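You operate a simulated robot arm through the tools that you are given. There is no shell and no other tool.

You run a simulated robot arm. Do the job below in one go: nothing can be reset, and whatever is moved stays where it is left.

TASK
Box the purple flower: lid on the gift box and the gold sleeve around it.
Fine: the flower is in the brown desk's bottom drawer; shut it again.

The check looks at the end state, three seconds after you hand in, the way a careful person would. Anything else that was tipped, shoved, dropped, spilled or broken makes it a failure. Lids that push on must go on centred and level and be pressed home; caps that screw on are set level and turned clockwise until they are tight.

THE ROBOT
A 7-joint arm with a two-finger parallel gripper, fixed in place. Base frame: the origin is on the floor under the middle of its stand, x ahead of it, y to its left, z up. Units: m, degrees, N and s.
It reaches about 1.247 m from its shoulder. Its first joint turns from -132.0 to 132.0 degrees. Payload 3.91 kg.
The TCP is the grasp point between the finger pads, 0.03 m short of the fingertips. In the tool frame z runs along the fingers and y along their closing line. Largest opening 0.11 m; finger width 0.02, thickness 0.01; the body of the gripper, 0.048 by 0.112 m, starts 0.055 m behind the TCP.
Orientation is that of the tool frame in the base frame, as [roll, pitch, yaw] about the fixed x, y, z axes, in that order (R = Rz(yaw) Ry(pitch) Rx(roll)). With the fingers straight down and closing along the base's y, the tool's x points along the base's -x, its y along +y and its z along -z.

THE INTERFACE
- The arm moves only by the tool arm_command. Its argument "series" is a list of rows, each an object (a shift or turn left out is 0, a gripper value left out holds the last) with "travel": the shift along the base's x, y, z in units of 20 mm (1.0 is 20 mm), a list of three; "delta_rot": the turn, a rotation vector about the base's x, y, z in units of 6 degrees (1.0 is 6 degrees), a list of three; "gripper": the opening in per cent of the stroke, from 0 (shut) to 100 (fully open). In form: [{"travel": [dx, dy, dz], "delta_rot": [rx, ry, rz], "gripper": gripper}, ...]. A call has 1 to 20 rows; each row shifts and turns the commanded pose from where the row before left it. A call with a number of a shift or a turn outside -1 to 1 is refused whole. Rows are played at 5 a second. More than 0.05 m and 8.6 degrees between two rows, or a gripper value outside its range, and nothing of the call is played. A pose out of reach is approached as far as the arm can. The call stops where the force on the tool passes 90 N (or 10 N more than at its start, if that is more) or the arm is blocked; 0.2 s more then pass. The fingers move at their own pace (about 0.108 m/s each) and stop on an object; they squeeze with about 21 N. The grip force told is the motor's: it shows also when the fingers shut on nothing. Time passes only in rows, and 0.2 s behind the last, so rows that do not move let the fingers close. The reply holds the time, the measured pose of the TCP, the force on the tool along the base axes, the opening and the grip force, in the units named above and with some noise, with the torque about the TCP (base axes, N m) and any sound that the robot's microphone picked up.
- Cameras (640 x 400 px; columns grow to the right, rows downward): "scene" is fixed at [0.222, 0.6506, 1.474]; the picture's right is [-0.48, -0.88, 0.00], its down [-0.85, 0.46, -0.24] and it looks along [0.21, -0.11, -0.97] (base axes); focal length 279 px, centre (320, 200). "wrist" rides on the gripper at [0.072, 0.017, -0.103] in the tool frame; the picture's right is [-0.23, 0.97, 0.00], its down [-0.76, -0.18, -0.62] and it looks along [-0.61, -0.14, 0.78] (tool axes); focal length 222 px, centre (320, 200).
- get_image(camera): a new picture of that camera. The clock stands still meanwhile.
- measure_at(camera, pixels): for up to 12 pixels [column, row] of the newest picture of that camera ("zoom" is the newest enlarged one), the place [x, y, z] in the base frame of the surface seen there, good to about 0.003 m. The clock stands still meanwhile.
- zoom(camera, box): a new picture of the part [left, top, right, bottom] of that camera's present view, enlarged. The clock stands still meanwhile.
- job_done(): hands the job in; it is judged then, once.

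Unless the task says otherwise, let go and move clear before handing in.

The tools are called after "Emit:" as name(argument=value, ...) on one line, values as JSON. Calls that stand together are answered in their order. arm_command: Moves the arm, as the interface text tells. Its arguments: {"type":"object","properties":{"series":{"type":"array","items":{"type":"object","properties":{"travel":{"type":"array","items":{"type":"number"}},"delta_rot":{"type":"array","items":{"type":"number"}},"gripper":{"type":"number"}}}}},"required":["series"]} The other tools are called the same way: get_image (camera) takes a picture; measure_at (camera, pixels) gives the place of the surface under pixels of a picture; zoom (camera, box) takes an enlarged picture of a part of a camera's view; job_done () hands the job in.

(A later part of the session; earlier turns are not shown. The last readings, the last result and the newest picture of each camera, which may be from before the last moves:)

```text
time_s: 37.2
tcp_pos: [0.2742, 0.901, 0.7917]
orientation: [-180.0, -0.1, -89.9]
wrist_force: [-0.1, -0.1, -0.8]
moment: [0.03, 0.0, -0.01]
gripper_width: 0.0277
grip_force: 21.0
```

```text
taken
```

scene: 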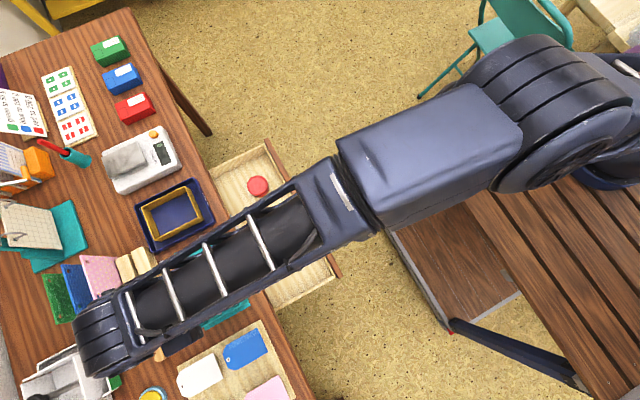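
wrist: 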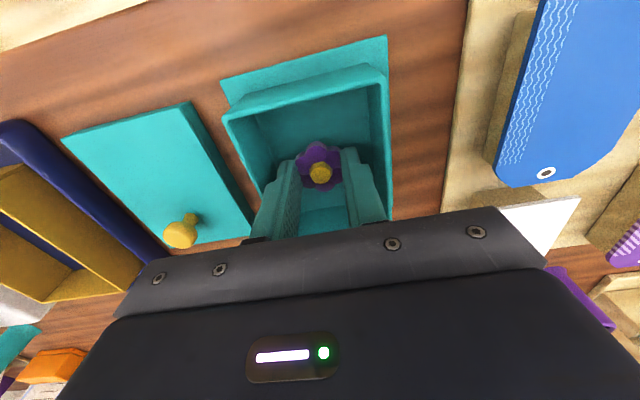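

The flower is inside the box with no contact forces. I'll check the finger-to-wall gaps before opening.

Emit:
zoom(camera="wrist", box=[210, 60, 410, 250])

Emit:
measure_at(camera="wrist", pixels=[[319, 173], [305, 155], [333, 155], [288, 165], [350, 155], [375, 80], [380, 150], [226, 112], [245, 160], [320, 120], [330, 215], [310, 225]])

```text
2.11 times, centred on (310, 155) of wrist
```

zoom: 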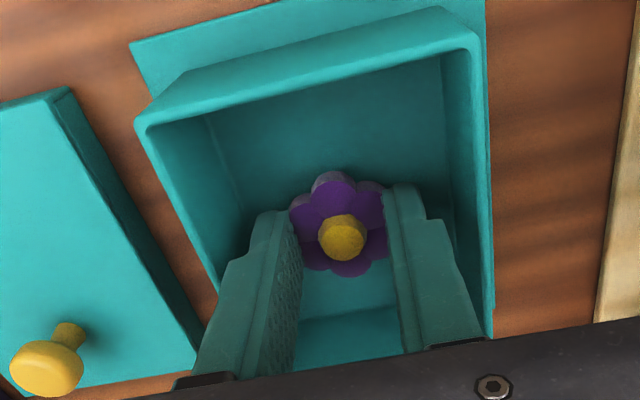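

```text
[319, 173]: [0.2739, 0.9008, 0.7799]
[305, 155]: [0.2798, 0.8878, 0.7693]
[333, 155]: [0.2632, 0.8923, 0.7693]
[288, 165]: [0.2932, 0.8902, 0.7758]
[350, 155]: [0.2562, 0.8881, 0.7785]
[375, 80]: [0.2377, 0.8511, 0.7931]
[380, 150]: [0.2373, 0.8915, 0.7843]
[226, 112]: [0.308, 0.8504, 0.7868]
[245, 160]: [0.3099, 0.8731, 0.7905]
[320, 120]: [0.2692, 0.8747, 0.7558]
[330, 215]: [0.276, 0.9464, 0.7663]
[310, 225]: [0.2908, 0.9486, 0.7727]
```

The petals' tops are at 0.769, so the underside is about 3 mm above the floor, and the fingers have room on both sides. I'll lower 2.5 mm and open only to 36 mm.

Emit:
arm_command(series=[{"travel": [-0.05, 0, -0.13], "gripper": 0}, {}, {"gripper": 33}, {"gripper": 33}, {}])

Emit:
get_image(camera="wrist")

```text
time_s: 38.4
tcp_pos: [0.2725, 0.901, 0.7884]
orientation: [180.0, 0.0, -90.0]
wrist_force: [-1.1, 1.0, 0.4]
moment: [0.0, 0.0, 0.02]
gripper_width: 0.0364
grip_force: 0.0
```

```text
taken
```

wrist: 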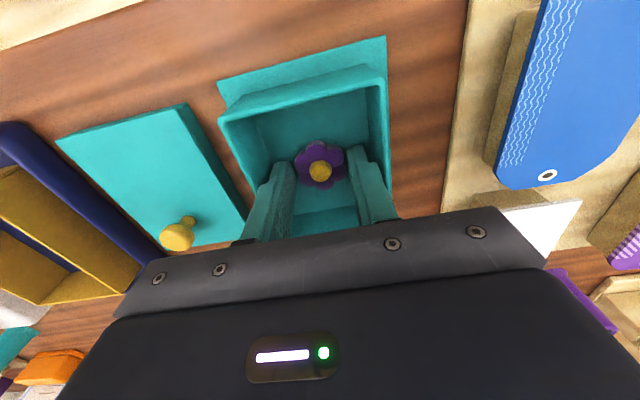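

The fingers have opened to 36 mm and the flower stays on the box floor at (320,165). I'll rise straight up and check.

Emit:
arm_command(series=[{"travel": [0, 0, 0.5], "gripper": 33}, {"travel": [0, 0, 0.8]}, {"travel": [0, 0, 0.9]}, {"travel": [0, 0, 0.9]}, {"travel": [0, 0, 0.9]}, {"travel": [0, 0, 0.9]}])

Emit:
get_image(camera="wrist")

```text
time_s: 39.8
tcp_pos: [0.2721, 0.9008, 0.8873]
orientation: [-180.0, 0.0, -89.9]
wrist_force: [0.5, -0.4, -0.4]
moment: [-0.01, -0.03, 0.01]
gripper_width: 0.0365
grip_force: 0.1
```

```text
taken
```

wrist: 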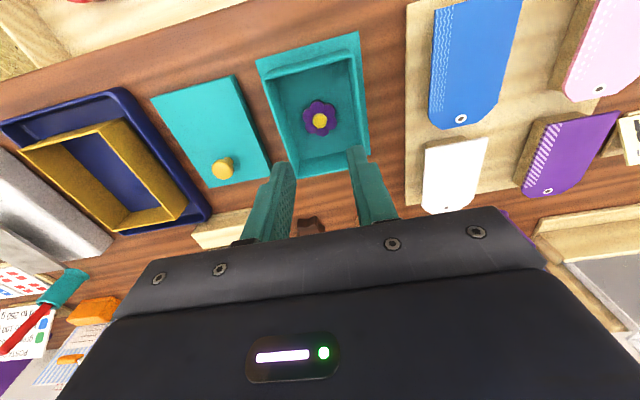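

The flower lies flat in the middle of the box at (320,118). Now I'll measure box and lid carefully from this higher view.

Emit:
zoom(camera="wrist", box=[245, 25, 385, 195])

```text
2.35 times, centred on (315, 110) of wrist
```

zoom: 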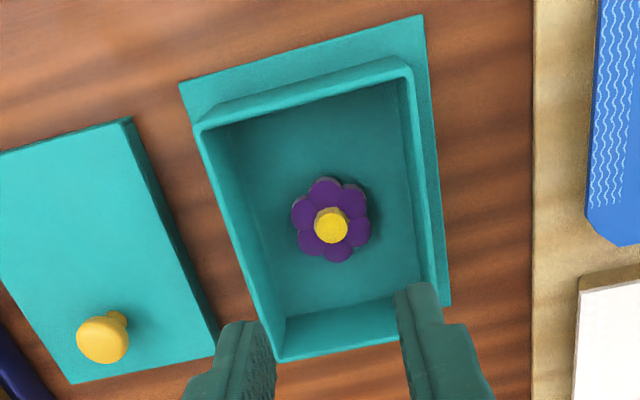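

Emit:
measure_at(camera="zoom", pixels=[[198, 128], [404, 66], [280, 355], [225, 225], [412, 130], [420, 200], [300, 96], [340, 346], [240, 270], [330, 225], [182, 85], [421, 18]])

Emit:
measure_at(camera="zoom", pixels=[[447, 300], [230, 240], [218, 200], [205, 160], [408, 100], [417, 170], [425, 240], [429, 270], [260, 108], [350, 82], [310, 352], [380, 337]])

```text
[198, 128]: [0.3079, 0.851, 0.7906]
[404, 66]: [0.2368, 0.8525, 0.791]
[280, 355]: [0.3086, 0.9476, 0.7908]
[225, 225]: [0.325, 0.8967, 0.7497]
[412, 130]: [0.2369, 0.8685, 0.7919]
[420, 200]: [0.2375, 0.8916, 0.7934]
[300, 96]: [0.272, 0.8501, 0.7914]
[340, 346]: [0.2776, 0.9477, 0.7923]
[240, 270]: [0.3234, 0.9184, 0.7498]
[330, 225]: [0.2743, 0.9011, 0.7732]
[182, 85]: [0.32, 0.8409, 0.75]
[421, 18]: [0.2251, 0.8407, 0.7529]
```

```text
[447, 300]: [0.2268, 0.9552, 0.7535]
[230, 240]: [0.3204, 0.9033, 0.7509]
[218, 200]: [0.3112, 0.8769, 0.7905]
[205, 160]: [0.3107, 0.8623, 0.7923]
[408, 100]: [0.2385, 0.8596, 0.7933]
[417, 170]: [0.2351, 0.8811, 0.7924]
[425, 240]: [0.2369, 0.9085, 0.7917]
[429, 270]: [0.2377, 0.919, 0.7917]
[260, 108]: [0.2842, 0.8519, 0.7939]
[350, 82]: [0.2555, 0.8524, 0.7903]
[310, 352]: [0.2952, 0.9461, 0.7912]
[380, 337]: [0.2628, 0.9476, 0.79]
```

Averaging the rim and foot readings puts the box centre at about (0.2728, 0.8996). I'll open to 96 mm and hover over the lid to measure it.

Emit:
arm_command(series=[{"travel": [0.9, 0, 0], "gripper": 87}, {"travel": [0.96, 0, 0]}, {"travel": [0.96, 0, 0]}, {"travel": [0.96, 0, 0]}, {"travel": [0.96, 0, 0]}, {"travel": [0.96, 0, 0]}, {}])

Emit:
zoom(camera="wrist", box=[230, 20, 430, 200])

```text
time_s: 41.4
tcp_pos: [0.3865, 0.9006, 0.889]
orientation: [180.0, 0.0, -90.0]
wrist_force: [0.4, 0.3, 0.4]
moment: [0.01, -0.01, 0.0]
gripper_width: 0.0955
grip_force: 0.1
```

```text
2.22 times, centred on (330, 110) of wrist
```

zoom: 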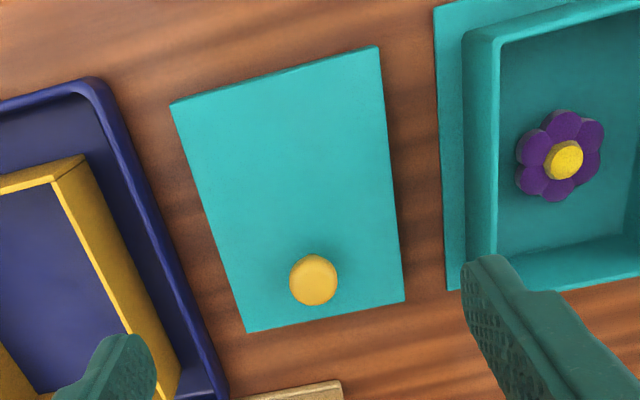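

Emit:
measure_at(camera="zoom", pixels=[[173, 107], [376, 50], [401, 298], [249, 328], [208, 210], [389, 170], [275, 78], [325, 313], [315, 280], [280, 200], [230, 275], [396, 240]])

Emit:
measure_at(camera="zoom", pixels=[[200, 98], [300, 71], [350, 57], [290, 320], [360, 306], [488, 150], [482, 100], [492, 200], [540, 30], [600, 14], [565, 160], [445, 150]])

```text
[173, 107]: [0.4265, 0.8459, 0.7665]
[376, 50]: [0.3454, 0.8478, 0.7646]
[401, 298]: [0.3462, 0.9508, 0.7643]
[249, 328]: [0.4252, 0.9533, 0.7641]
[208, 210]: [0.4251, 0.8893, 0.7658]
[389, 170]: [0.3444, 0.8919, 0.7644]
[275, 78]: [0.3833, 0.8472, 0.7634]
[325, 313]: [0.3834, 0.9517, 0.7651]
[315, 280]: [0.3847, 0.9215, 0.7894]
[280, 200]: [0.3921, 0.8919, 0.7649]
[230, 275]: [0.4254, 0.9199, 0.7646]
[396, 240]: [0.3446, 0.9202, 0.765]
```

```text
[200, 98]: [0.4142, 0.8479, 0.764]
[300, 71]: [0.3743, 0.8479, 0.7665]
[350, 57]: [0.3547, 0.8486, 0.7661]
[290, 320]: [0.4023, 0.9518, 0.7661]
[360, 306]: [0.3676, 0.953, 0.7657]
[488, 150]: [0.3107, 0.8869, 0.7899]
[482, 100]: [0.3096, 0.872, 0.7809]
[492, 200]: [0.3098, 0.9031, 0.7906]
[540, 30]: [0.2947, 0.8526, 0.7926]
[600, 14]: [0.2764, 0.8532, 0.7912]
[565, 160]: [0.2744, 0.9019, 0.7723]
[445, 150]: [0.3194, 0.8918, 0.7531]
```

The lid measures 0.0805 by 0.1043 m with centre (0.3853, 0.8999) and top 0.765. I'll lower the open fingers around its long sides, fingertips to about 5 mm above the desk.

Emit:
arm_command(series=[{"travel": [-0.04, 0, -0.8], "gripper": 87}, {"travel": [0, 0, -0.9]}, {"travel": [0, 0, -0.9]}, {"travel": [0, 0, -0.9]}, {"travel": [0, 0, -0.8]}, {}])

Emit:
get_image(camera="wrist")

```text
time_s: 42.8
tcp_pos: [0.3853, 0.9014, 0.8015]
orientation: [-180.0, 0.1, -90.0]
wrist_force: [-0.4, 0.3, 0.0]
moment: [0.01, -0.01, -0.01]
gripper_width: 0.0955
grip_force: 0.1
```

```text
taken
```

wrist: 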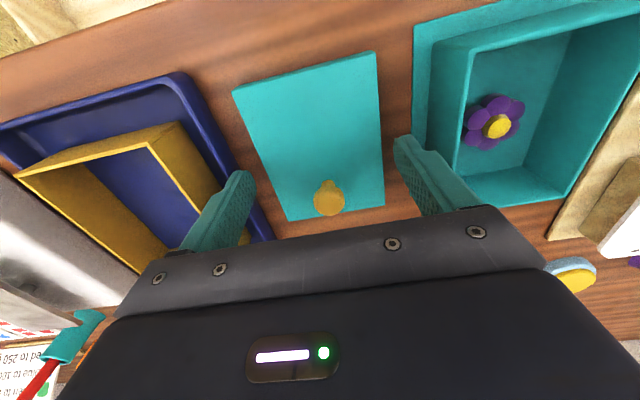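

Both fingers straddle the lid with space left to the tray at (270,230) and to the box foot at (430,190). I'll lower the last 17 mm and close.

Emit:
arm_command(series=[{"travel": [0, 0, -0.45], "gripper": 87}, {"travel": [0, 0, -0.4]}, {}])

Emit:
zoom(camera="wrist", box=[180, 20, 480, 260])

```text
time_s: 43.6
tcp_pos: [0.3868, 0.9011, 0.7848]
orientation: [-179.9, 0.0, -90.0]
wrist_force: [0.7, -0.3, 0.4]
moment: [-0.02, -0.01, 0.0]
gripper_width: 0.0958
grip_force: 0.1
```

```text
1.67 times, centred on (330, 140) of wrist
```

zoom: 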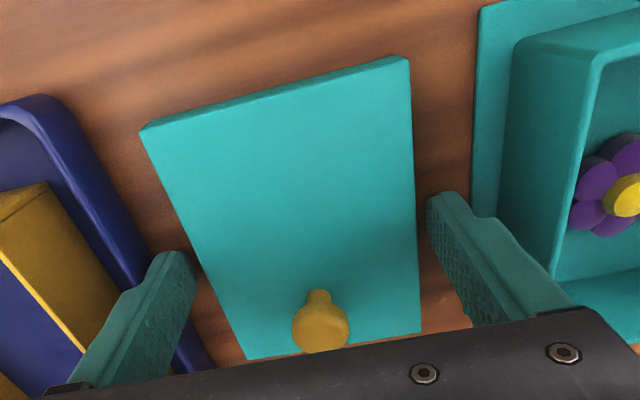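

No contact so far; closing gradually on the lid's sides.

Emit:
arm_command(series=[{"gripper": 80}, {"gripper": 76}, {"gripper": 72}, {"gripper": 60}, {"gripper": 60}, {}])

Emit:
get_image(camera="wrist")

```text
time_s: 45.0
tcp_pos: [0.3863, 0.9003, 0.7857]
orientation: [-179.9, 0.0, -90.0]
wrist_force: [0.8, -0.2, 0.2]
moment: [-0.03, 0.01, 0.01]
gripper_width: 0.0833
grip_force: 20.4
```

```text
taken
```

wrist: 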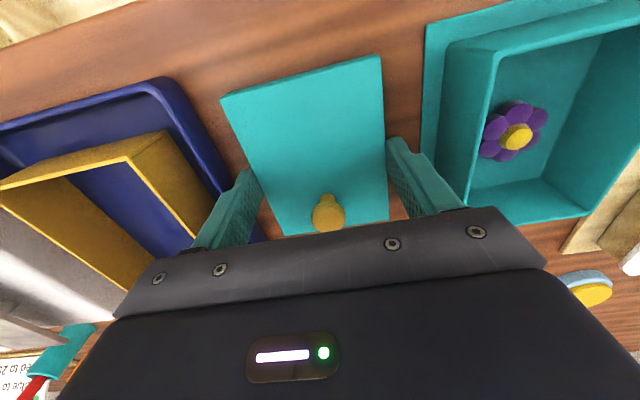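

The fingers hold the lid at 83 mm with 20 N. Lifting it slowly to check it comes up level.

Emit:
arm_command(series=[{"travel": [0, 0, 0.3], "gripper": 60}, {"travel": [0, 0, 0.5]}, {"travel": [0, 0, 0.7]}, {"travel": [0, 0, 0.8]}, {"travel": [0, 0, 0.8]}, {"travel": [0, 0, 0.8]}])

Emit:
get_image(camera="wrist")

```text
time_s: 46.4
tcp_pos: [0.3854, 0.9006, 0.862]
orientation: [-180.0, -0.1, -89.9]
wrist_force: [-0.2, 0.1, 0.1]
moment: [-0.03, -0.01, 0.02]
gripper_width: 0.0832
grip_force: 21.3
```

```text
taken
```

wrist: 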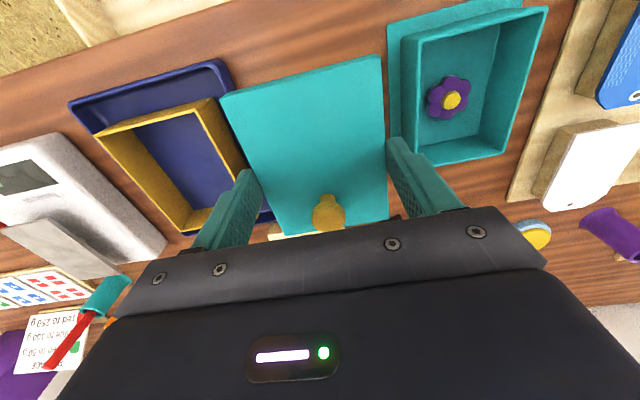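

The lid is up; I'll measure its corners for level and its offset from the TCP.

Emit:
measure_at(camera="wrist", pixels=[[225, 99], [378, 60], [386, 215], [285, 230], [300, 80], [240, 130], [382, 120], [345, 225], [328, 215], [300, 150], [263, 190], [384, 165]])

Emit:
zoom(camera="wrist", box=[200, 40, 420, 250])

```text
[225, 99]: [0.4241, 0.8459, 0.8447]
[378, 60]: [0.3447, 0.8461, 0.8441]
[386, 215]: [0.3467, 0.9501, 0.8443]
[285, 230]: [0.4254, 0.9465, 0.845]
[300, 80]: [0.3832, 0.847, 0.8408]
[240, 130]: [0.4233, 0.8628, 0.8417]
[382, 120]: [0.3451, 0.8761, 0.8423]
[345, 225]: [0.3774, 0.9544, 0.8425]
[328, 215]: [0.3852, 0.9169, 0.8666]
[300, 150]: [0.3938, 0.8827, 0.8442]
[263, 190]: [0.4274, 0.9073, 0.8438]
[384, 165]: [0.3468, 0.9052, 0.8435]
```

```text
1.90 times, centred on (310, 145) of wrist
```

zoom: 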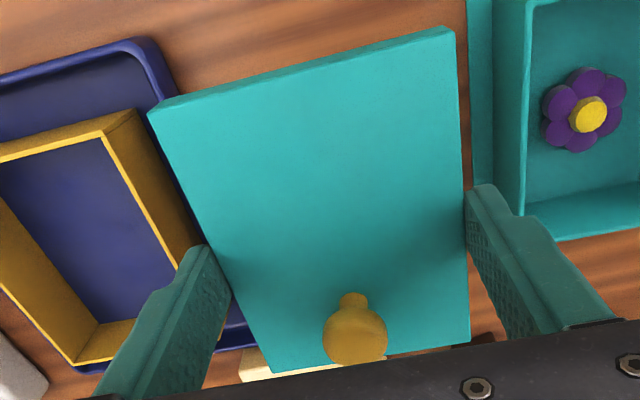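

The lid hangs level (all corners near 0.8435), its centre about 1 mm behind the TCP in y. I'll carry it over to the box centre.

Emit:
arm_command(series=[{"travel": [-0.94, 0, 0], "gripper": 60}, {"travel": [-0.94, 0, 0]}, {"travel": [-0.94, 0, 0]}, {"travel": [-0.94, 0, 0]}, {"travel": [-0.94, 0, 0]}, {"travel": [-0.94, 0, 0]}, {"travel": [0, 0, -0.5]}, {}])

Emit:
get_image(camera="wrist")

Emit:
get_image(camera="scene")

```text
time_s: 48.2
tcp_pos: [0.2723, 0.9007, 0.8519]
orientation: [180.0, 0.0, -90.0]
wrist_force: [0.0, 0.2, -0.5]
moment: [0.0, 0.0, 0.0]
gripper_width: 0.0833
grip_force: 20.7
```

```text
taken
```

wrist: 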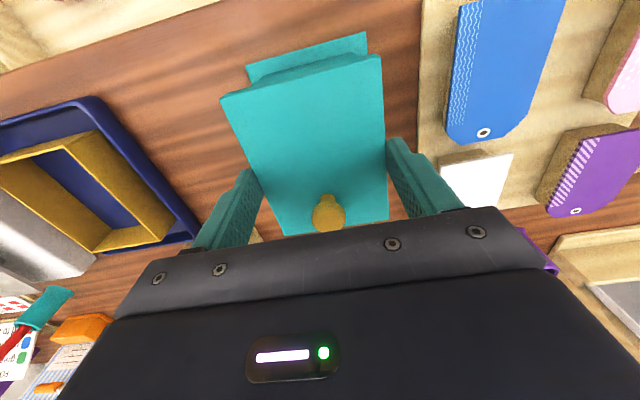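

```text
taken
```

scene: 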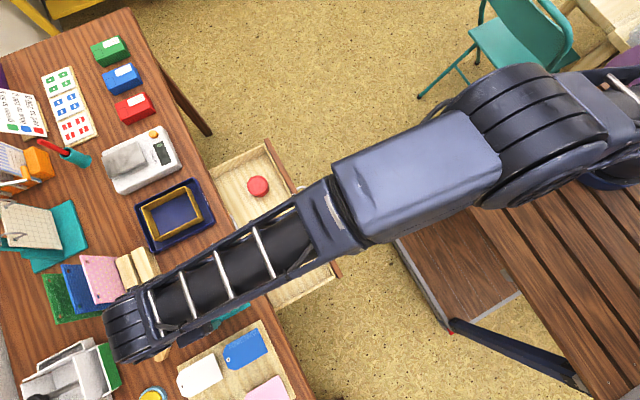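

Emit:
zoom(camera="wrist", box=[210, 25, 400, 125])

```text
3.37 times, centred on (305, 75) of wrist
```

zoom: 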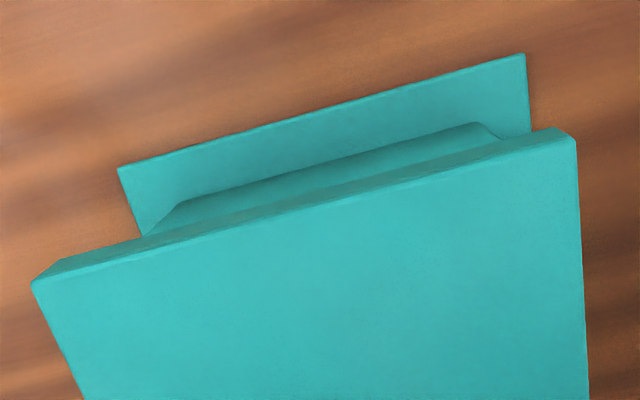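

The box foot corners show at (118,168) and (525,55) and its rim at (180,203)–(478,124). I'll measure them together with the lid's front corners.

Emit:
measure_at(camera="zoom", pixels=[[121, 170], [523, 58], [186, 204], [474, 126], [36, 283], [572, 140], [300, 225], [320, 150], [178, 215], [488, 140], [128, 195], [528, 100]])

Emit:
measure_at(camera="zoom", pixels=[[60, 340], [580, 250], [590, 380], [75, 375], [140, 228], [530, 125], [118, 168], [525, 55], [250, 185], [400, 145], [200, 248], [450, 172]])

```text
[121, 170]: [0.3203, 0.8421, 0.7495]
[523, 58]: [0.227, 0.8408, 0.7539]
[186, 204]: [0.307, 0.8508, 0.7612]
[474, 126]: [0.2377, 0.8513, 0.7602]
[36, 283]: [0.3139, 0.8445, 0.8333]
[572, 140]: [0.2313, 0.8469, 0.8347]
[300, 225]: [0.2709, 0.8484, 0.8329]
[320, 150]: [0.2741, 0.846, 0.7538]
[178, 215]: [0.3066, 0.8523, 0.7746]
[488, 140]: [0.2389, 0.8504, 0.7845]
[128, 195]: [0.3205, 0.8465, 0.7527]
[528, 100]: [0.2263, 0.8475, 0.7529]
```

```text
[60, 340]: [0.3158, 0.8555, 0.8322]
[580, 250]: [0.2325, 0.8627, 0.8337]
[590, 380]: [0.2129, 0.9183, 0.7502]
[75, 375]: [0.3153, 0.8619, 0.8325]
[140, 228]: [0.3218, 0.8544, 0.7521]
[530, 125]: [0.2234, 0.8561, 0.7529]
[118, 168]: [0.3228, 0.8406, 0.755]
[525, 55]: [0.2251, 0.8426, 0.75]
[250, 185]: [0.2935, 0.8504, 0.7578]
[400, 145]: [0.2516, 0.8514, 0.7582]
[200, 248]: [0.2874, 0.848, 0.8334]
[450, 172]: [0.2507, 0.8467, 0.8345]
```

Lid and foot agree in x (both centres about 0.2735) and the front overhang of 4 mm matches in y. I'll lower in small steps and watch the force.

Emit:
arm_command(series=[{"travel": [0, 0, -0.5], "gripper": 60}, {"travel": [0, 0, -0.5]}, {"travel": [0, 0, -0.15]}, {"travel": [0, 0, -0.1]}, {"travel": [0, 0, -0.1]}])

Emit:
zoom(camera="wrist", box=[200, 25, 420, 240])

```text
time_s: 49.4
tcp_pos: [0.2719, 0.8996, 0.8258]
orientation: [180.0, 0.0, -90.0]
wrist_force: [-0.5, 0.6, 0.1]
moment: [-0.01, 0.01, -0.02]
gripper_width: 0.0833
grip_force: 20.9
```

```text
1.86 times, centred on (310, 132) of wrist
```

zoom: 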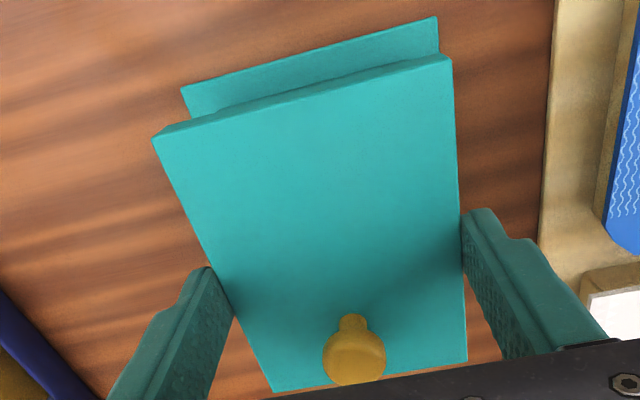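

No force yet at TCP z 0.826. Continuing in 2 mm steps.

Emit:
arm_command(series=[{"travel": [0, 0, -0.1], "gripper": 60}, {"travel": [0, 0, -0.1]}, {}])

```text
time_s: 50.2
tcp_pos: [0.2726, 0.9005, 0.8218]
orientation: [179.9, 0.0, -90.1]
wrist_force: [-0.4, 0.6, -0.3]
moment: [-0.02, -0.03, 0.01]
gripper_width: 0.0833
grip_force: 21.2
```

Still free at 0.8218, so the skirt seems to have entered over the rim. Continuing down.

Emit:
arm_command(series=[{"travel": [0, 0, -0.1], "gripper": 60}, {"travel": [0, 0, -0.1]}, {}])

```text
time_s: 51.0
tcp_pos: [0.2727, 0.8993, 0.8183]
orientation: [-179.9, -0.1, -90.0]
wrist_force: [0.2, 0.6, 1.0]
moment: [-0.03, -0.01, 0.01]
gripper_width: 0.0831
grip_force: 21.4
```

Emit:
arm_command(series=[{"travel": [0, 0, -0.1], "gripper": 60}, {"travel": [0, 0, -0.1]}, {}])

Emit:
zoom(camera="wrist", box=[200, 25, 420, 240])

```text
time_s: 51.8
tcp_pos: [0.2708, 0.9008, 0.8142]
orientation: [-180.0, 0.1, -89.9]
wrist_force: [-2.5, -3.4, 12.9]
moment: [-0.29, 0.18, 0.01]
gripper_width: 0.0831
grip_force: 20.8
heard: snap
```

```text
1.86 times, centred on (310, 132) of wrist
```

zoom: 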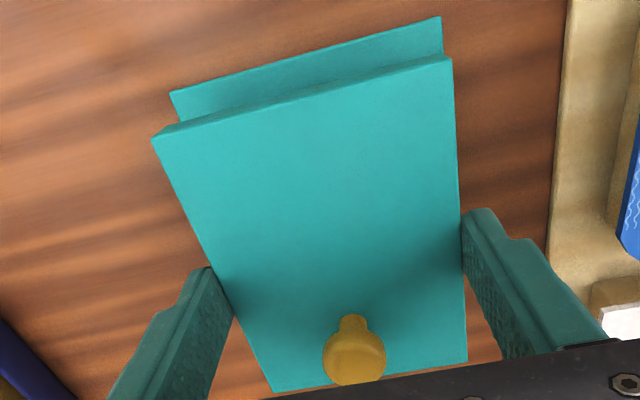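

I heard a snap with 12.9 N of resistance, so the lid has engaged. I'll measure its corners for level.

Emit:
measure_at(camera="zoom", pixels=[[158, 142], [447, 62], [463, 355], [278, 385], [300, 110], [190, 210], [455, 160], [420, 365], [330, 220], [215, 260], [459, 250], [320, 370]])

```text
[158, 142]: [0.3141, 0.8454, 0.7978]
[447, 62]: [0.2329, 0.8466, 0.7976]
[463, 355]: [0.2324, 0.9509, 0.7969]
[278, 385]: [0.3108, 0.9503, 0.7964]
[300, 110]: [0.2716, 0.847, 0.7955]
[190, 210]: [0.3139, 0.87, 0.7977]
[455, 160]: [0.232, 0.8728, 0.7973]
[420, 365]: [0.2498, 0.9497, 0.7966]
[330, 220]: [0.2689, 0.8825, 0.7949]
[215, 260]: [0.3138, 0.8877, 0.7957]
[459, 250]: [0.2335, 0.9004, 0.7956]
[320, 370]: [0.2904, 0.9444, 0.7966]
```

The lid top is level at about 0.797. I'll press another 2 mm in the same grip to see whether it is home.

Emit:
arm_command(series=[{"travel": [0, 0, -0.08], "gripper": 60}, {}])

```text
time_s: 52.4
tcp_pos: [0.2735, 0.9, 0.8137]
orientation: [180.0, 0.1, -89.7]
wrist_force: [-4.5, 1.4, 22.7]
moment: [0.06, 0.21, 0.01]
gripper_width: 0.0834
grip_force: 21.2
```

It is solid now (22.7 N with no further travel). I'll relieve the push, release the lid, and rise.

Emit:
arm_command(series=[{"travel": [0, 0, 0.1], "gripper": 60}, {"gripper": 78}, {"gripper": 84}, {"gripper": 84}, {"travel": [0, 0, 0.4]}, {"travel": [0, 0, 0.8]}, {"travel": [0, 0, 0.9]}, {"travel": [0, 0, 0.9]}, {}])

Emit:
get_image(camera="wrist")

```text
time_s: 54.4
tcp_pos: [0.2721, 0.8999, 0.8737]
orientation: [-180.0, 0.0, -89.9]
wrist_force: [0.1, 0.3, 0.0]
moment: [-0.02, 0.03, 0.0]
gripper_width: 0.0924
grip_force: 0.1
```

```text
taken
```

wrist: 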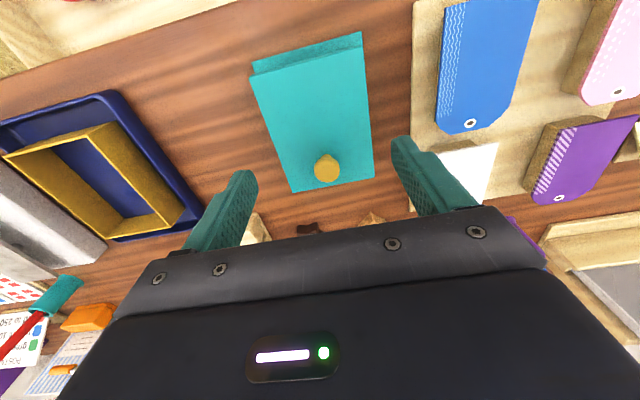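

Emit:
zoom(camera="wrist", box=[230, 20, 400, 210])

```text
2.11 times, centred on (315, 115) of wrist
```

zoom: 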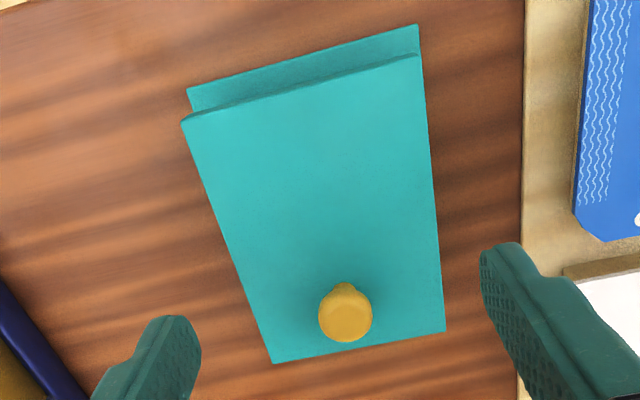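

Emit:
measure_at(camera="zoom", pixels=[[186, 124], [419, 57], [440, 327], [276, 359], [300, 91], [215, 210], [431, 190], [360, 342], [320, 180], [345, 315], [240, 280], [437, 280]])

Emit:
measure_at(camera="zoom", pixels=[[188, 90], [416, 27], [192, 105], [420, 45], [300, 62], [260, 130], [390, 100], [410, 200], [400, 300], [300, 340], [250, 240], [330, 240]])

```text
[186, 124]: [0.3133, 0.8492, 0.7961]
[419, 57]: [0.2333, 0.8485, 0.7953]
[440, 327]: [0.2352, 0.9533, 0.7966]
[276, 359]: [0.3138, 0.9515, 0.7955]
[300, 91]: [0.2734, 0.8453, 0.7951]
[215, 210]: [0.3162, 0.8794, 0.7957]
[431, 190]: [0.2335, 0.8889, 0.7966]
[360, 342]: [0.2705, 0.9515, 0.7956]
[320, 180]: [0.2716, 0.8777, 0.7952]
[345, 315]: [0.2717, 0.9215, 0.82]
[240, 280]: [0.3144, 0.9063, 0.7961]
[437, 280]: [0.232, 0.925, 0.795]
```

```text
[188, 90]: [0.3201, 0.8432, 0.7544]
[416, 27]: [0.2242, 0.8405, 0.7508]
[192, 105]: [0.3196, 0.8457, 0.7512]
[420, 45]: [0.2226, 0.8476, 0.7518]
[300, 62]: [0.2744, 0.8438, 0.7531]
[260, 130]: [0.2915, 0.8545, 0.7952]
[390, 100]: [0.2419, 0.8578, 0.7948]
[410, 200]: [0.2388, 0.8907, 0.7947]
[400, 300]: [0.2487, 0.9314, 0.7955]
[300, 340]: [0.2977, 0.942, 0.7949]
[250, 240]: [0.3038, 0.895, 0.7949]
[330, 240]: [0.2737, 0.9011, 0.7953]
```

The lid top is flat at 0.7955, about 3 mm above the rim (0.7922), and centred. For certainty I'll press its middle once with closed fingers, just beside the knob.

Emit:
arm_command(series=[{"travel": [0.05, -0.2, 0], "gripper": 0}, {"travel": [0, -0.2, 0]}, {"gripper": 0}, {"gripper": 0}, {"gripper": 0}, {"travel": [0, 0, -0.8]}, {"travel": [0, 0, -0.8]}, {"travel": [0, 0, -0.5]}, {}])

Emit:
get_image(camera="wrist")

```text
time_s: 56.4
tcp_pos: [0.2742, 0.8926, 0.8315]
orientation: [180.0, 0.0, -89.8]
wrist_force: [1.0, 0.8, -0.9]
moment: [0.02, -0.01, -0.01]
gripper_width: 0.0
grip_force: 21.3
```

```text
taken
```

wrist: 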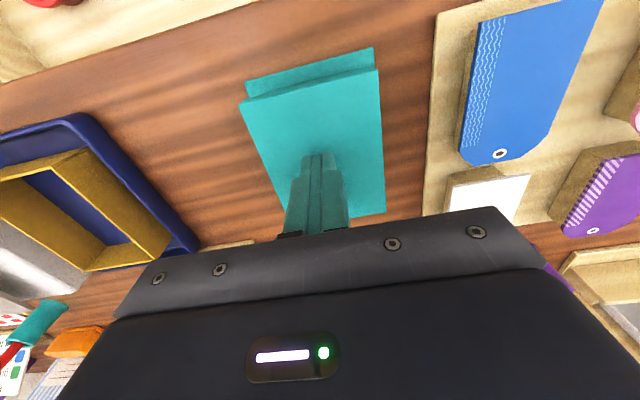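

The closed fingertips are about 6 mm above the lid, in front of the knob. Pressing in small steps.

Emit:
arm_command(series=[{"travel": [0, 0, -0.2], "gripper": 0}, {"travel": [0, 0, -0.1]}, {"travel": [0, 0, -0.1]}, {}])

```text
time_s: 57.4
tcp_pos: [0.2753, 0.893, 0.8258]
orientation: [-180.0, 0.1, -90.0]
wrist_force: [-0.4, -2.1, 11.0]
moment: [-0.15, 0.02, 0.01]
gripper_width: 0.0001
grip_force: 20.8
```

Emit:
arm_command(series=[{"travel": [0, 0, -0.1], "gripper": 0}, {"travel": [0, 0, -0.1]}, {}])

```text
time_s: 58.2
tcp_pos: [0.273, 0.8923, 0.8251]
orientation: [-180.0, 0.4, -89.9]
wrist_force: [1.3, -2.4, 53.9]
moment: [-0.19, -0.06, 0.03]
gripper_width: 0.0001
grip_force: 20.8
```

54 N with no further travel and no new sound: the lid is home. Rising clear now.

Emit:
arm_command(series=[{"travel": [0, 0, 0.3], "gripper": 0}, {"travel": [0, 0, 0.6]}, {"travel": [0, 0, 0.9]}, {"travel": [0, 0, 0.9]}, {"travel": [0, 0, 0.9]}, {}])

Emit:
zoom(camera="wrist", box=[220, 20, 420, 220])

```text
time_s: 59.6
tcp_pos: [0.2726, 0.8918, 0.8929]
orientation: [-179.9, 0.0, -90.0]
wrist_force: [-0.2, -0.1, 0.3]
moment: [0.02, -0.03, 0.0]
gripper_width: 0.0
grip_force: 20.9
```

```text
2.00 times, centred on (320, 120) of wrist
```

zoom: 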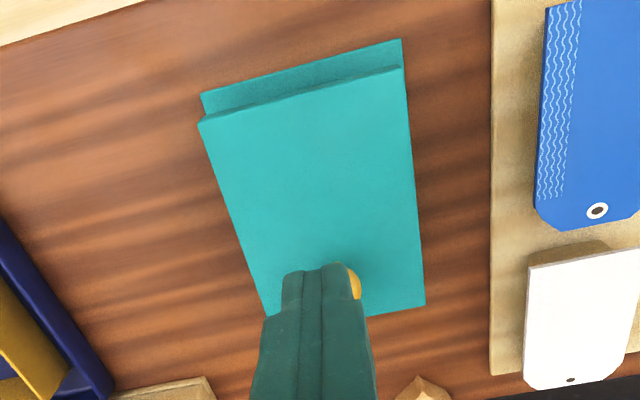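

The lid sits flush with even foot margins. Next the sleeve: I'll open fully and hover over it at (0.521, 0.915).

Emit:
arm_command(series=[{"travel": [0.95, 0.1, 0], "gripper": 100}, {"travel": [0.95, 0.1, 0]}, {"travel": [0.95, 0.1, 0]}, {"travel": [0.95, 0.1, 0]}, {"travel": [0.95, 0.1, 0]}, {"travel": [0.95, 0.1, 0]}, {"travel": [0.95, 0.1, 0]}, {"travel": [0.95, 0.1, 0]}, {"travel": [0.95, 0.1, 0]}, {"travel": [0.95, 0.1, 0]}, {"travel": [0.95, 0.1, 0]}, {"travel": [0.95, 0.05, 0]}, {"travel": [0.95, 0, 0]}, {}])

Emit:
zoom(camera="wrist", box=[200, 10, 440, 210])

Emit:
get_image(camera="scene")

```text
time_s: 62.6
tcp_pos: [0.5128, 0.894, 0.8907]
orientation: [179.9, 0.0, -90.0]
wrist_force: [-1.1, -0.6, -0.8]
moment: [0.01, 0.0, 0.04]
gripper_width: 0.1102
grip_force: 0.1
out of reach, approached as far as the arm can: row 11, 12, 13
```

```text
2.00 times, centred on (320, 110) of wrist
```

zoom: 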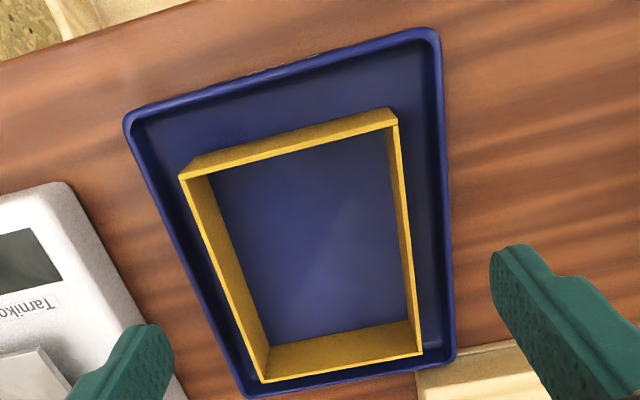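

```text
taken
```

scene: 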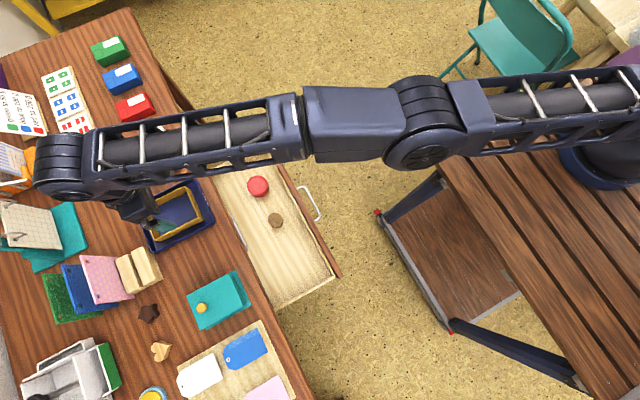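

The arm reports row 11–13 out of reach: TCP stopped at (0.513, 0.894), so a straight-down hand falls short of the sleeve. I'll tilt the hand 18° about the closing axis (fingers leaning to +y), which brings the wrist nearer while the pads stay parallel to the sleeve's sides.

Emit:
arm_command(series=[{"delta_rot": [0.75, 0, 0], "gripper": 100}, {"delta_rot": [0.75, 0, 0]}, {"delta_rot": [0.75, 0, 0]}, {"delta_rot": [0.75, 0, 0]}, {}])

Emit:
get_image(camera="wrist")

```text
time_s: 63.8
tcp_pos: [0.5124, 0.8942, 0.8899]
orientation: [-180.0, 18.1, -89.9]
wrist_force: [-1.4, 0.7, -0.1]
moment: [0.02, -0.01, 0.0]
gripper_width: 0.11
grip_force: 0.1
```

```text
taken
```

wrist: 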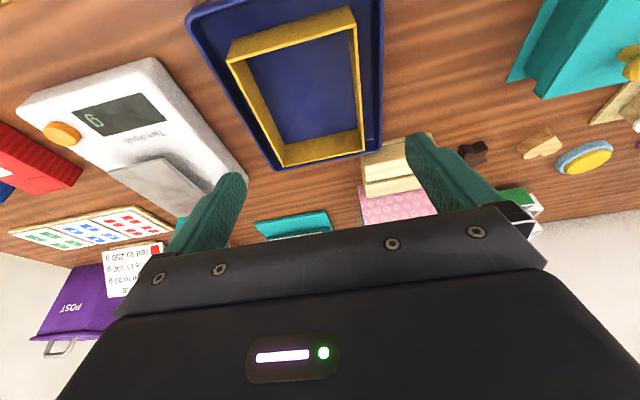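

The tilt worked and the commanded pose stays at (0.512, 0.894). I'll measure the sleeve from this view.

Emit:
zoom(camera="wrist", box=[180, 0, 400, 180])

```text
2.22 times, centred on (290, 90) of wrist
```

zoom: 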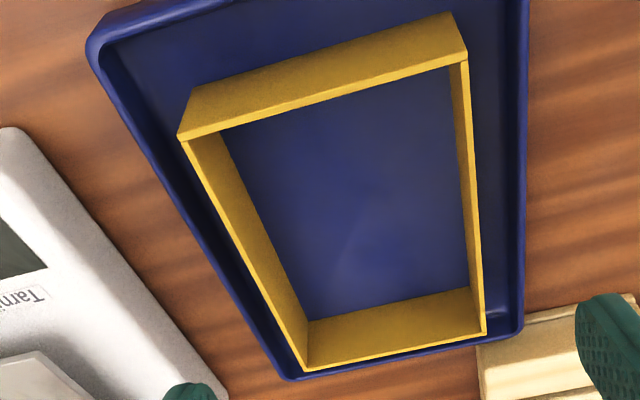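

Emit:
measure_at(camera="zoom", pixels=[[182, 136], [466, 58], [484, 331], [306, 367], [235, 240], [475, 190], [320, 97], [400, 349], [250, 270], [478, 250], [215, 200], [471, 130]])

Emit:
measure_at(camera="zoom", pixels=[[95, 45], [180, 220], [240, 330], [525, 100], [522, 200], [518, 300], [165, 180], [505, 200], [190, 100], [455, 15], [350, 358], [260, 110]])

```text
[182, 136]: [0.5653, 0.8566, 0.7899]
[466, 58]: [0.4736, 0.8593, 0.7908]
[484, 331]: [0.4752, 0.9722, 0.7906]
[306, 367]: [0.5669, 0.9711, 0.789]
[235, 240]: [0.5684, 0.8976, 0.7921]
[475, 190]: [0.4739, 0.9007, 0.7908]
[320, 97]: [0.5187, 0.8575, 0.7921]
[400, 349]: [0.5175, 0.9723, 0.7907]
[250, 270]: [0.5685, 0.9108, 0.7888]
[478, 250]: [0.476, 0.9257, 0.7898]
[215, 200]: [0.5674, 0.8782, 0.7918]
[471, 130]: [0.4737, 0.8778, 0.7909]
```

```text
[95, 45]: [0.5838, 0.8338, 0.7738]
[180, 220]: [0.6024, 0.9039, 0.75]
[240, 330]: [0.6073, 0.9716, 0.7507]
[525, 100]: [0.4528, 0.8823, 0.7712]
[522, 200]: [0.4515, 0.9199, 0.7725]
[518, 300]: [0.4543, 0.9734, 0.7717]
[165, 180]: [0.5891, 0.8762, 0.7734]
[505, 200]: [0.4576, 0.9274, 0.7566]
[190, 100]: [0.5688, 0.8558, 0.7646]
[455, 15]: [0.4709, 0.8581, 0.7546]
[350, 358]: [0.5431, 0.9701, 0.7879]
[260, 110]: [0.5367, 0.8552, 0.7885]
```

The sleeve's centre is (0.521, 0.915), rim 0.7905; with the tilt the pads' contact lies 8 mm beyond the TCP, so I'll aim the TCP at (0.521, 0.9075). Moving there and down to just above the sleeve.

Emit:
arm_command(series=[{"travel": [0.22, 0.34, -0.4], "gripper": 100}, {"travel": [0.21, 0.33, -0.4]}, {"travel": [0, 0, -0.7]}, {"travel": [0, 0, -0.7]}, {"travel": [0, 0, -0.6]}, {}])

Emit:
get_image(camera="wrist")

```text
time_s: 65.2
tcp_pos: [0.5205, 0.906, 0.8343]
orientation: [180.0, 18.1, -90.0]
wrist_force: [-0.8, -0.3, -1.2]
moment: [0.0, -0.01, -0.01]
gripper_width: 0.1096
grip_force: 0.1
```

```text
taken
```

wrist: 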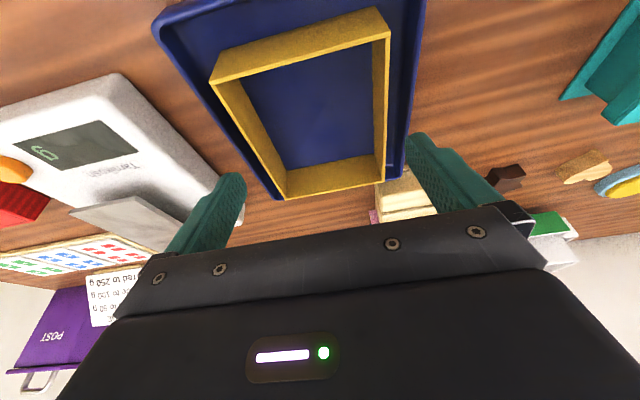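

Both fingertips hang outside the sleeve; I'll check the cream blocks' and scale's positions near the fingers before going lower.

Emit:
measure_at(camera="wrist", pixels=[[395, 180], [405, 205], [385, 200], [130, 215], [230, 180], [420, 145], [240, 185], [413, 140], [150, 190], [130, 90], [410, 172], [230, 170]])

Emit:
zoom(camera="wrist", box=[150, 80, 470, 260])

```text
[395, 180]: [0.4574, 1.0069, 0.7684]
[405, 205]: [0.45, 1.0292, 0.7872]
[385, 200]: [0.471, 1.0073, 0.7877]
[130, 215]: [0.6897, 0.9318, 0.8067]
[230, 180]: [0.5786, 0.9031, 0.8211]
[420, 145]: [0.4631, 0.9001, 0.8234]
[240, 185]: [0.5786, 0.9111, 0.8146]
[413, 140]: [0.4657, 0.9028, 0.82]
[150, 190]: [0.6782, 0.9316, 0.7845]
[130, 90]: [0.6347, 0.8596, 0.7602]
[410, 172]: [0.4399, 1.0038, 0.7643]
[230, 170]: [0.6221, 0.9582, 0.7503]
```

```text
2.00 times, centred on (310, 170) of wrist
```

zoom: 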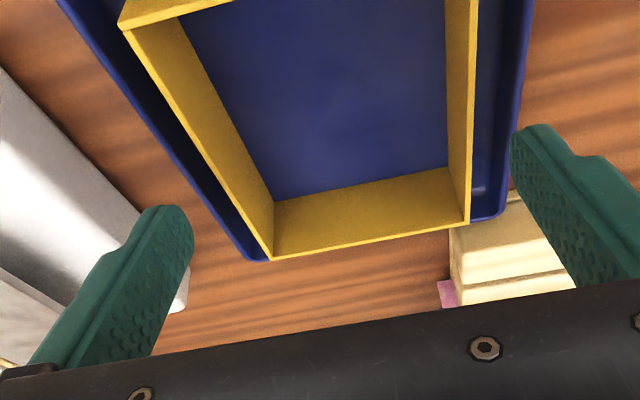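

The blocks start at y 1.00 and the scale at x 0.60, both clear of the fingers. I'll lower to TCP z 0.81 and look before closing.

Emit:
arm_command(series=[{"travel": [0, 0, -0.5], "gripper": 100}, {"travel": [0, 0.03, -0.4]}, {"travel": [0, 0, -0.3]}, {}])

Emit:
zoom(camera="wrist", box=[150, 60, 470, 260])

```text
time_s: 66.2
tcp_pos: [0.5216, 0.9074, 0.811]
orientation: [-180.0, 18.0, -89.9]
wrist_force: [0.0, -0.4, 0.2]
moment: [0.01, -0.04, 0.01]
gripper_width: 0.1101
grip_force: 0.1
```

```text
2.00 times, centred on (310, 160) of wrist
```

zoom: 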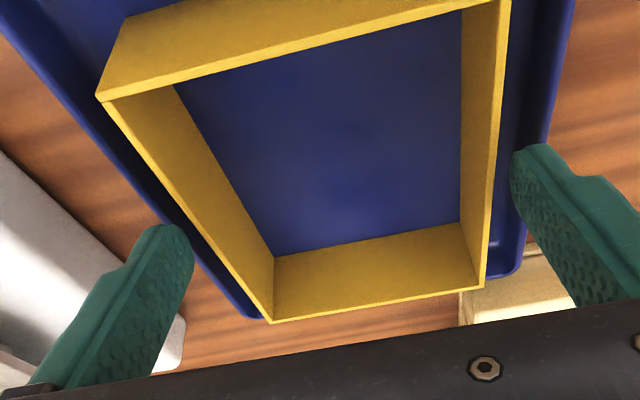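

Fingertips are just outside the sleeve walls and above the tray rim. I'll lower 2.5 mm more and close gently.

Emit:
arm_command(series=[{"travel": [-0.03, 0, -0.12], "gripper": 100}, {"gripper": 95}, {"gripper": 91}, {"gripper": 87}, {"gripper": 80}, {"gripper": 75}, {}])

Emit:
zoom(camera="wrist", box=[150, 60, 470, 260])

```text
time_s: 67.8
tcp_pos: [0.5204, 0.908, 0.8083]
orientation: [-179.9, 17.9, -90.0]
wrist_force: [-0.2, 0.1, 0.5]
moment: [-0.02, -0.05, -0.05]
gripper_width: 0.0933
grip_force: 21.2
```

```text
2.00 times, centred on (310, 160) of wrist
```

zoom: 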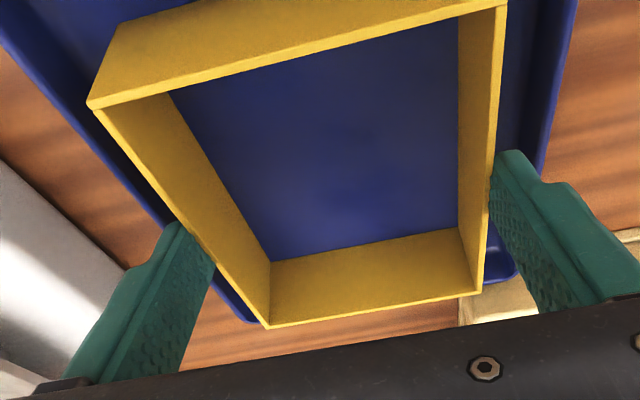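

The sleeve is held at 93 mm with 21 N. I'll lift slowly and check that it stays level.

Emit:
arm_command(series=[{"travel": [0, 0, 0.2], "gripper": 75}, {"travel": [0, 0, 0.3]}, {"travel": [0, 0, 0.5]}, {"travel": [0, 0, 0.7]}, {"travel": [0, 0, 0.7]}, {"travel": [0, 0, 0.7]}, {}])

Emit:
get_image(camera="wrist")

```text
time_s: 69.4
tcp_pos: [0.5225, 0.9075, 0.8701]
orientation: [180.0, 17.9, -90.0]
wrist_force: [0.1, -0.4, -0.8]
moment: [0.01, 0.06, -0.02]
gripper_width: 0.0934
grip_force: 21.3
```

```text
taken
```

wrist: 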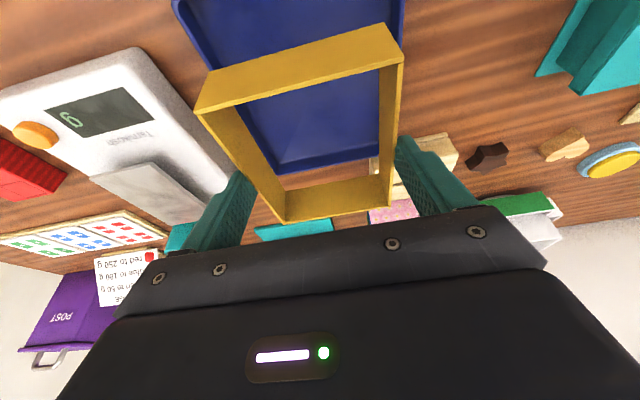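

Emit:
zoom(camera="wrist", box=[180, 10, 420, 240])

```text
1.74 times, centred on (300, 125) of wrist
```

zoom: 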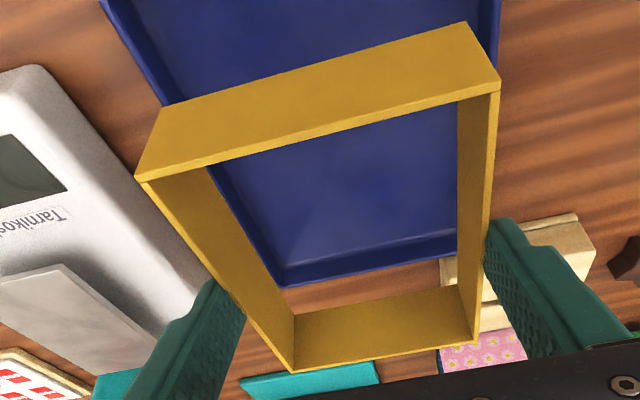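

Emit:
measure_at(camera="zoom", pixels=[[140, 178], [496, 86], [474, 338], [294, 367], [320, 134], [230, 275], [490, 160], [390, 354], [165, 115], [465, 30], [260, 318], [485, 220]])

Emit:
measure_at(camera="zoom", pixels=[[240, 155], [410, 112], [180, 208], [495, 110], [330, 363], [440, 344], [200, 235], [488, 190], [250, 100], [380, 65], [480, 290], [275, 342]])

```text
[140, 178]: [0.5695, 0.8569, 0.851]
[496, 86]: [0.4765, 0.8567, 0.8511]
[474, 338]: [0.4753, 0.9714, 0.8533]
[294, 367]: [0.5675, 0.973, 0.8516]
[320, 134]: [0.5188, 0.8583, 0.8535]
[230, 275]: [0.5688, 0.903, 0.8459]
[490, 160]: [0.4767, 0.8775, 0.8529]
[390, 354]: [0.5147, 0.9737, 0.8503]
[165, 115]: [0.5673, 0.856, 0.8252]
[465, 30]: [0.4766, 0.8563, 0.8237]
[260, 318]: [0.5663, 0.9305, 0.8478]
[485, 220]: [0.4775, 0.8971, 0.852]
```

```text
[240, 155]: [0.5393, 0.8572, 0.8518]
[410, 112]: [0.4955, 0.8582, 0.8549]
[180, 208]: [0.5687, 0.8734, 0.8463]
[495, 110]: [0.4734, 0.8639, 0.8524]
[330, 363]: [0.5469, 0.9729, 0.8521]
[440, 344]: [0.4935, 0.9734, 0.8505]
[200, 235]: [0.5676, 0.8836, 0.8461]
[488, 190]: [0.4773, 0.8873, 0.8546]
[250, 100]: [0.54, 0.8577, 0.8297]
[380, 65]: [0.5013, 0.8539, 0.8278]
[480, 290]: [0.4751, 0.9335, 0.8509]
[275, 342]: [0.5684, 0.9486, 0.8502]
```

The sleeve stays level, its centre at TCP + (0, 0.008). I'll check the boxed lid in the scene view while the arm is out of the way.

Emit:
zoom(camera="scene", box=[175, 255, 265, 345])

```text
4.44 times, centred on (220, 300) of scene
```

zoom: 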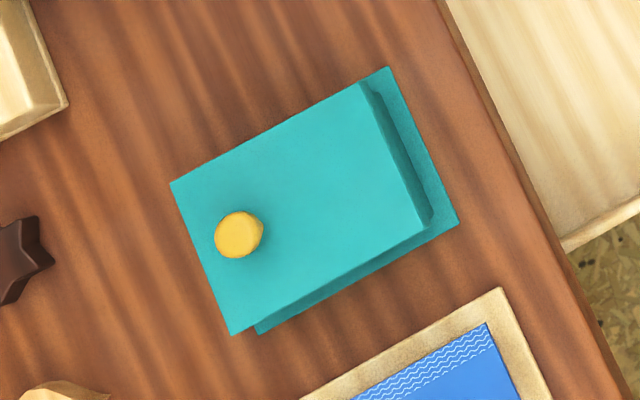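

Emit:
measure_at(camera="zoom", pixels=[[174, 186], [363, 85], [422, 223], [234, 331], [270, 136], [392, 155], [330, 276], [203, 258], [240, 235], [385, 70], [455, 222], [260, 330]])

Emit:
measure_at(camera="zoom", pixels=[[220, 162], [320, 109], [280, 304], [380, 247], [190, 225], [218, 294], [375, 118], [408, 190], [420, 145], [440, 190], [300, 320], [400, 255]])

```text
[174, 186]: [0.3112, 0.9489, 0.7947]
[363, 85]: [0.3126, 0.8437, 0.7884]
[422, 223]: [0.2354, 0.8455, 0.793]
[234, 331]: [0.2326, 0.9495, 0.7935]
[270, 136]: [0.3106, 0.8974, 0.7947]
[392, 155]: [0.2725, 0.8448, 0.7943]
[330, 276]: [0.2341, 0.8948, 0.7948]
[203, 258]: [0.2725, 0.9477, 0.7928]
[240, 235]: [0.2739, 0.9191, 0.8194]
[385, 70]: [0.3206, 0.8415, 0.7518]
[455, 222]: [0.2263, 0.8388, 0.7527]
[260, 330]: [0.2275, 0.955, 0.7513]
```

```text
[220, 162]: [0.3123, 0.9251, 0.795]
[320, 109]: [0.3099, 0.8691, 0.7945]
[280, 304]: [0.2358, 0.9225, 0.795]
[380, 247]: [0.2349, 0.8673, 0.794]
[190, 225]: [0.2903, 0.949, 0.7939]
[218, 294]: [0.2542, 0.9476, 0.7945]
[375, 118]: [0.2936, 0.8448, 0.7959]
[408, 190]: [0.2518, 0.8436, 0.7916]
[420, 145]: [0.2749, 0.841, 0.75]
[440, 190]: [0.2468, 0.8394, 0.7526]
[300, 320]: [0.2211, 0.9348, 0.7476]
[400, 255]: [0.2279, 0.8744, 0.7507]
```

The lid is level (0.7945) and centred on the foot near (0.2735, 0.898). I'll raise the sleeve above the knob's height and carry it over the box.

Emit:
arm_command(series=[{"travel": [0, 0, 0.9], "gripper": 75}, {"travel": [0, 0, 0.9]}, {"travel": [-0.8875, -0.059, 0]}, {"travel": [-0.8875, -0.059, 0]}, {"travel": [-0.8875, -0.059, 0]}, {"travel": [-0.8875, -0.059, 0]}, {"travel": [-0.8875, -0.059, 0]}, {"travel": [-0.8875, -0.059, 0]}, {"travel": [-0.8875, -0.059, 0]}, {"travel": [-0.8875, -0.059, 0]}, {"travel": [-0.8875, -0.059, 0]}, {"travel": [-0.8875, -0.059, 0]}, {"travel": [-0.8875, -0.059, 0]}, {"travel": [-0.8875, -0.059, 0]}, {"travel": [-0.8875, -0.059, 0]}, {"travel": [-0.8875, -0.059, 0]}, {}])

Emit:
get_image(camera="wrist")

Emit:
get_image(camera="scene")

```text
time_s: 73.0
tcp_pos: [0.2723, 0.8902, 0.907]
orientation: [-180.0, 18.0, -90.0]
wrist_force: [0.3, -0.2, 1.0]
moment: [0.01, -0.01, -0.03]
gripper_width: 0.0935
grip_force: 20.9
```

```text
taken
```

wrist: 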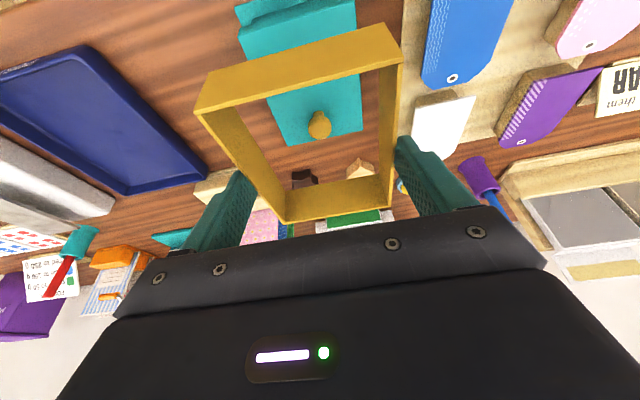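

```text
taken
```

scene: 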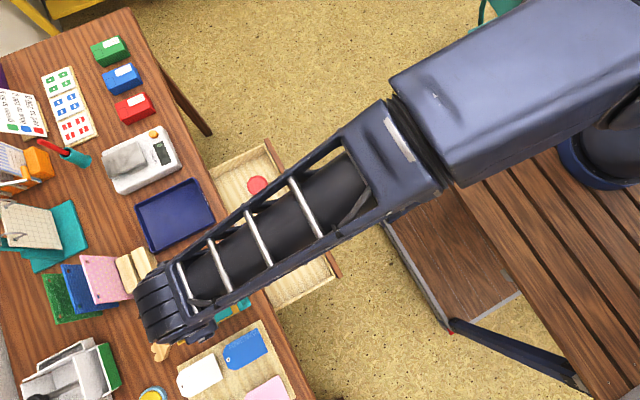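

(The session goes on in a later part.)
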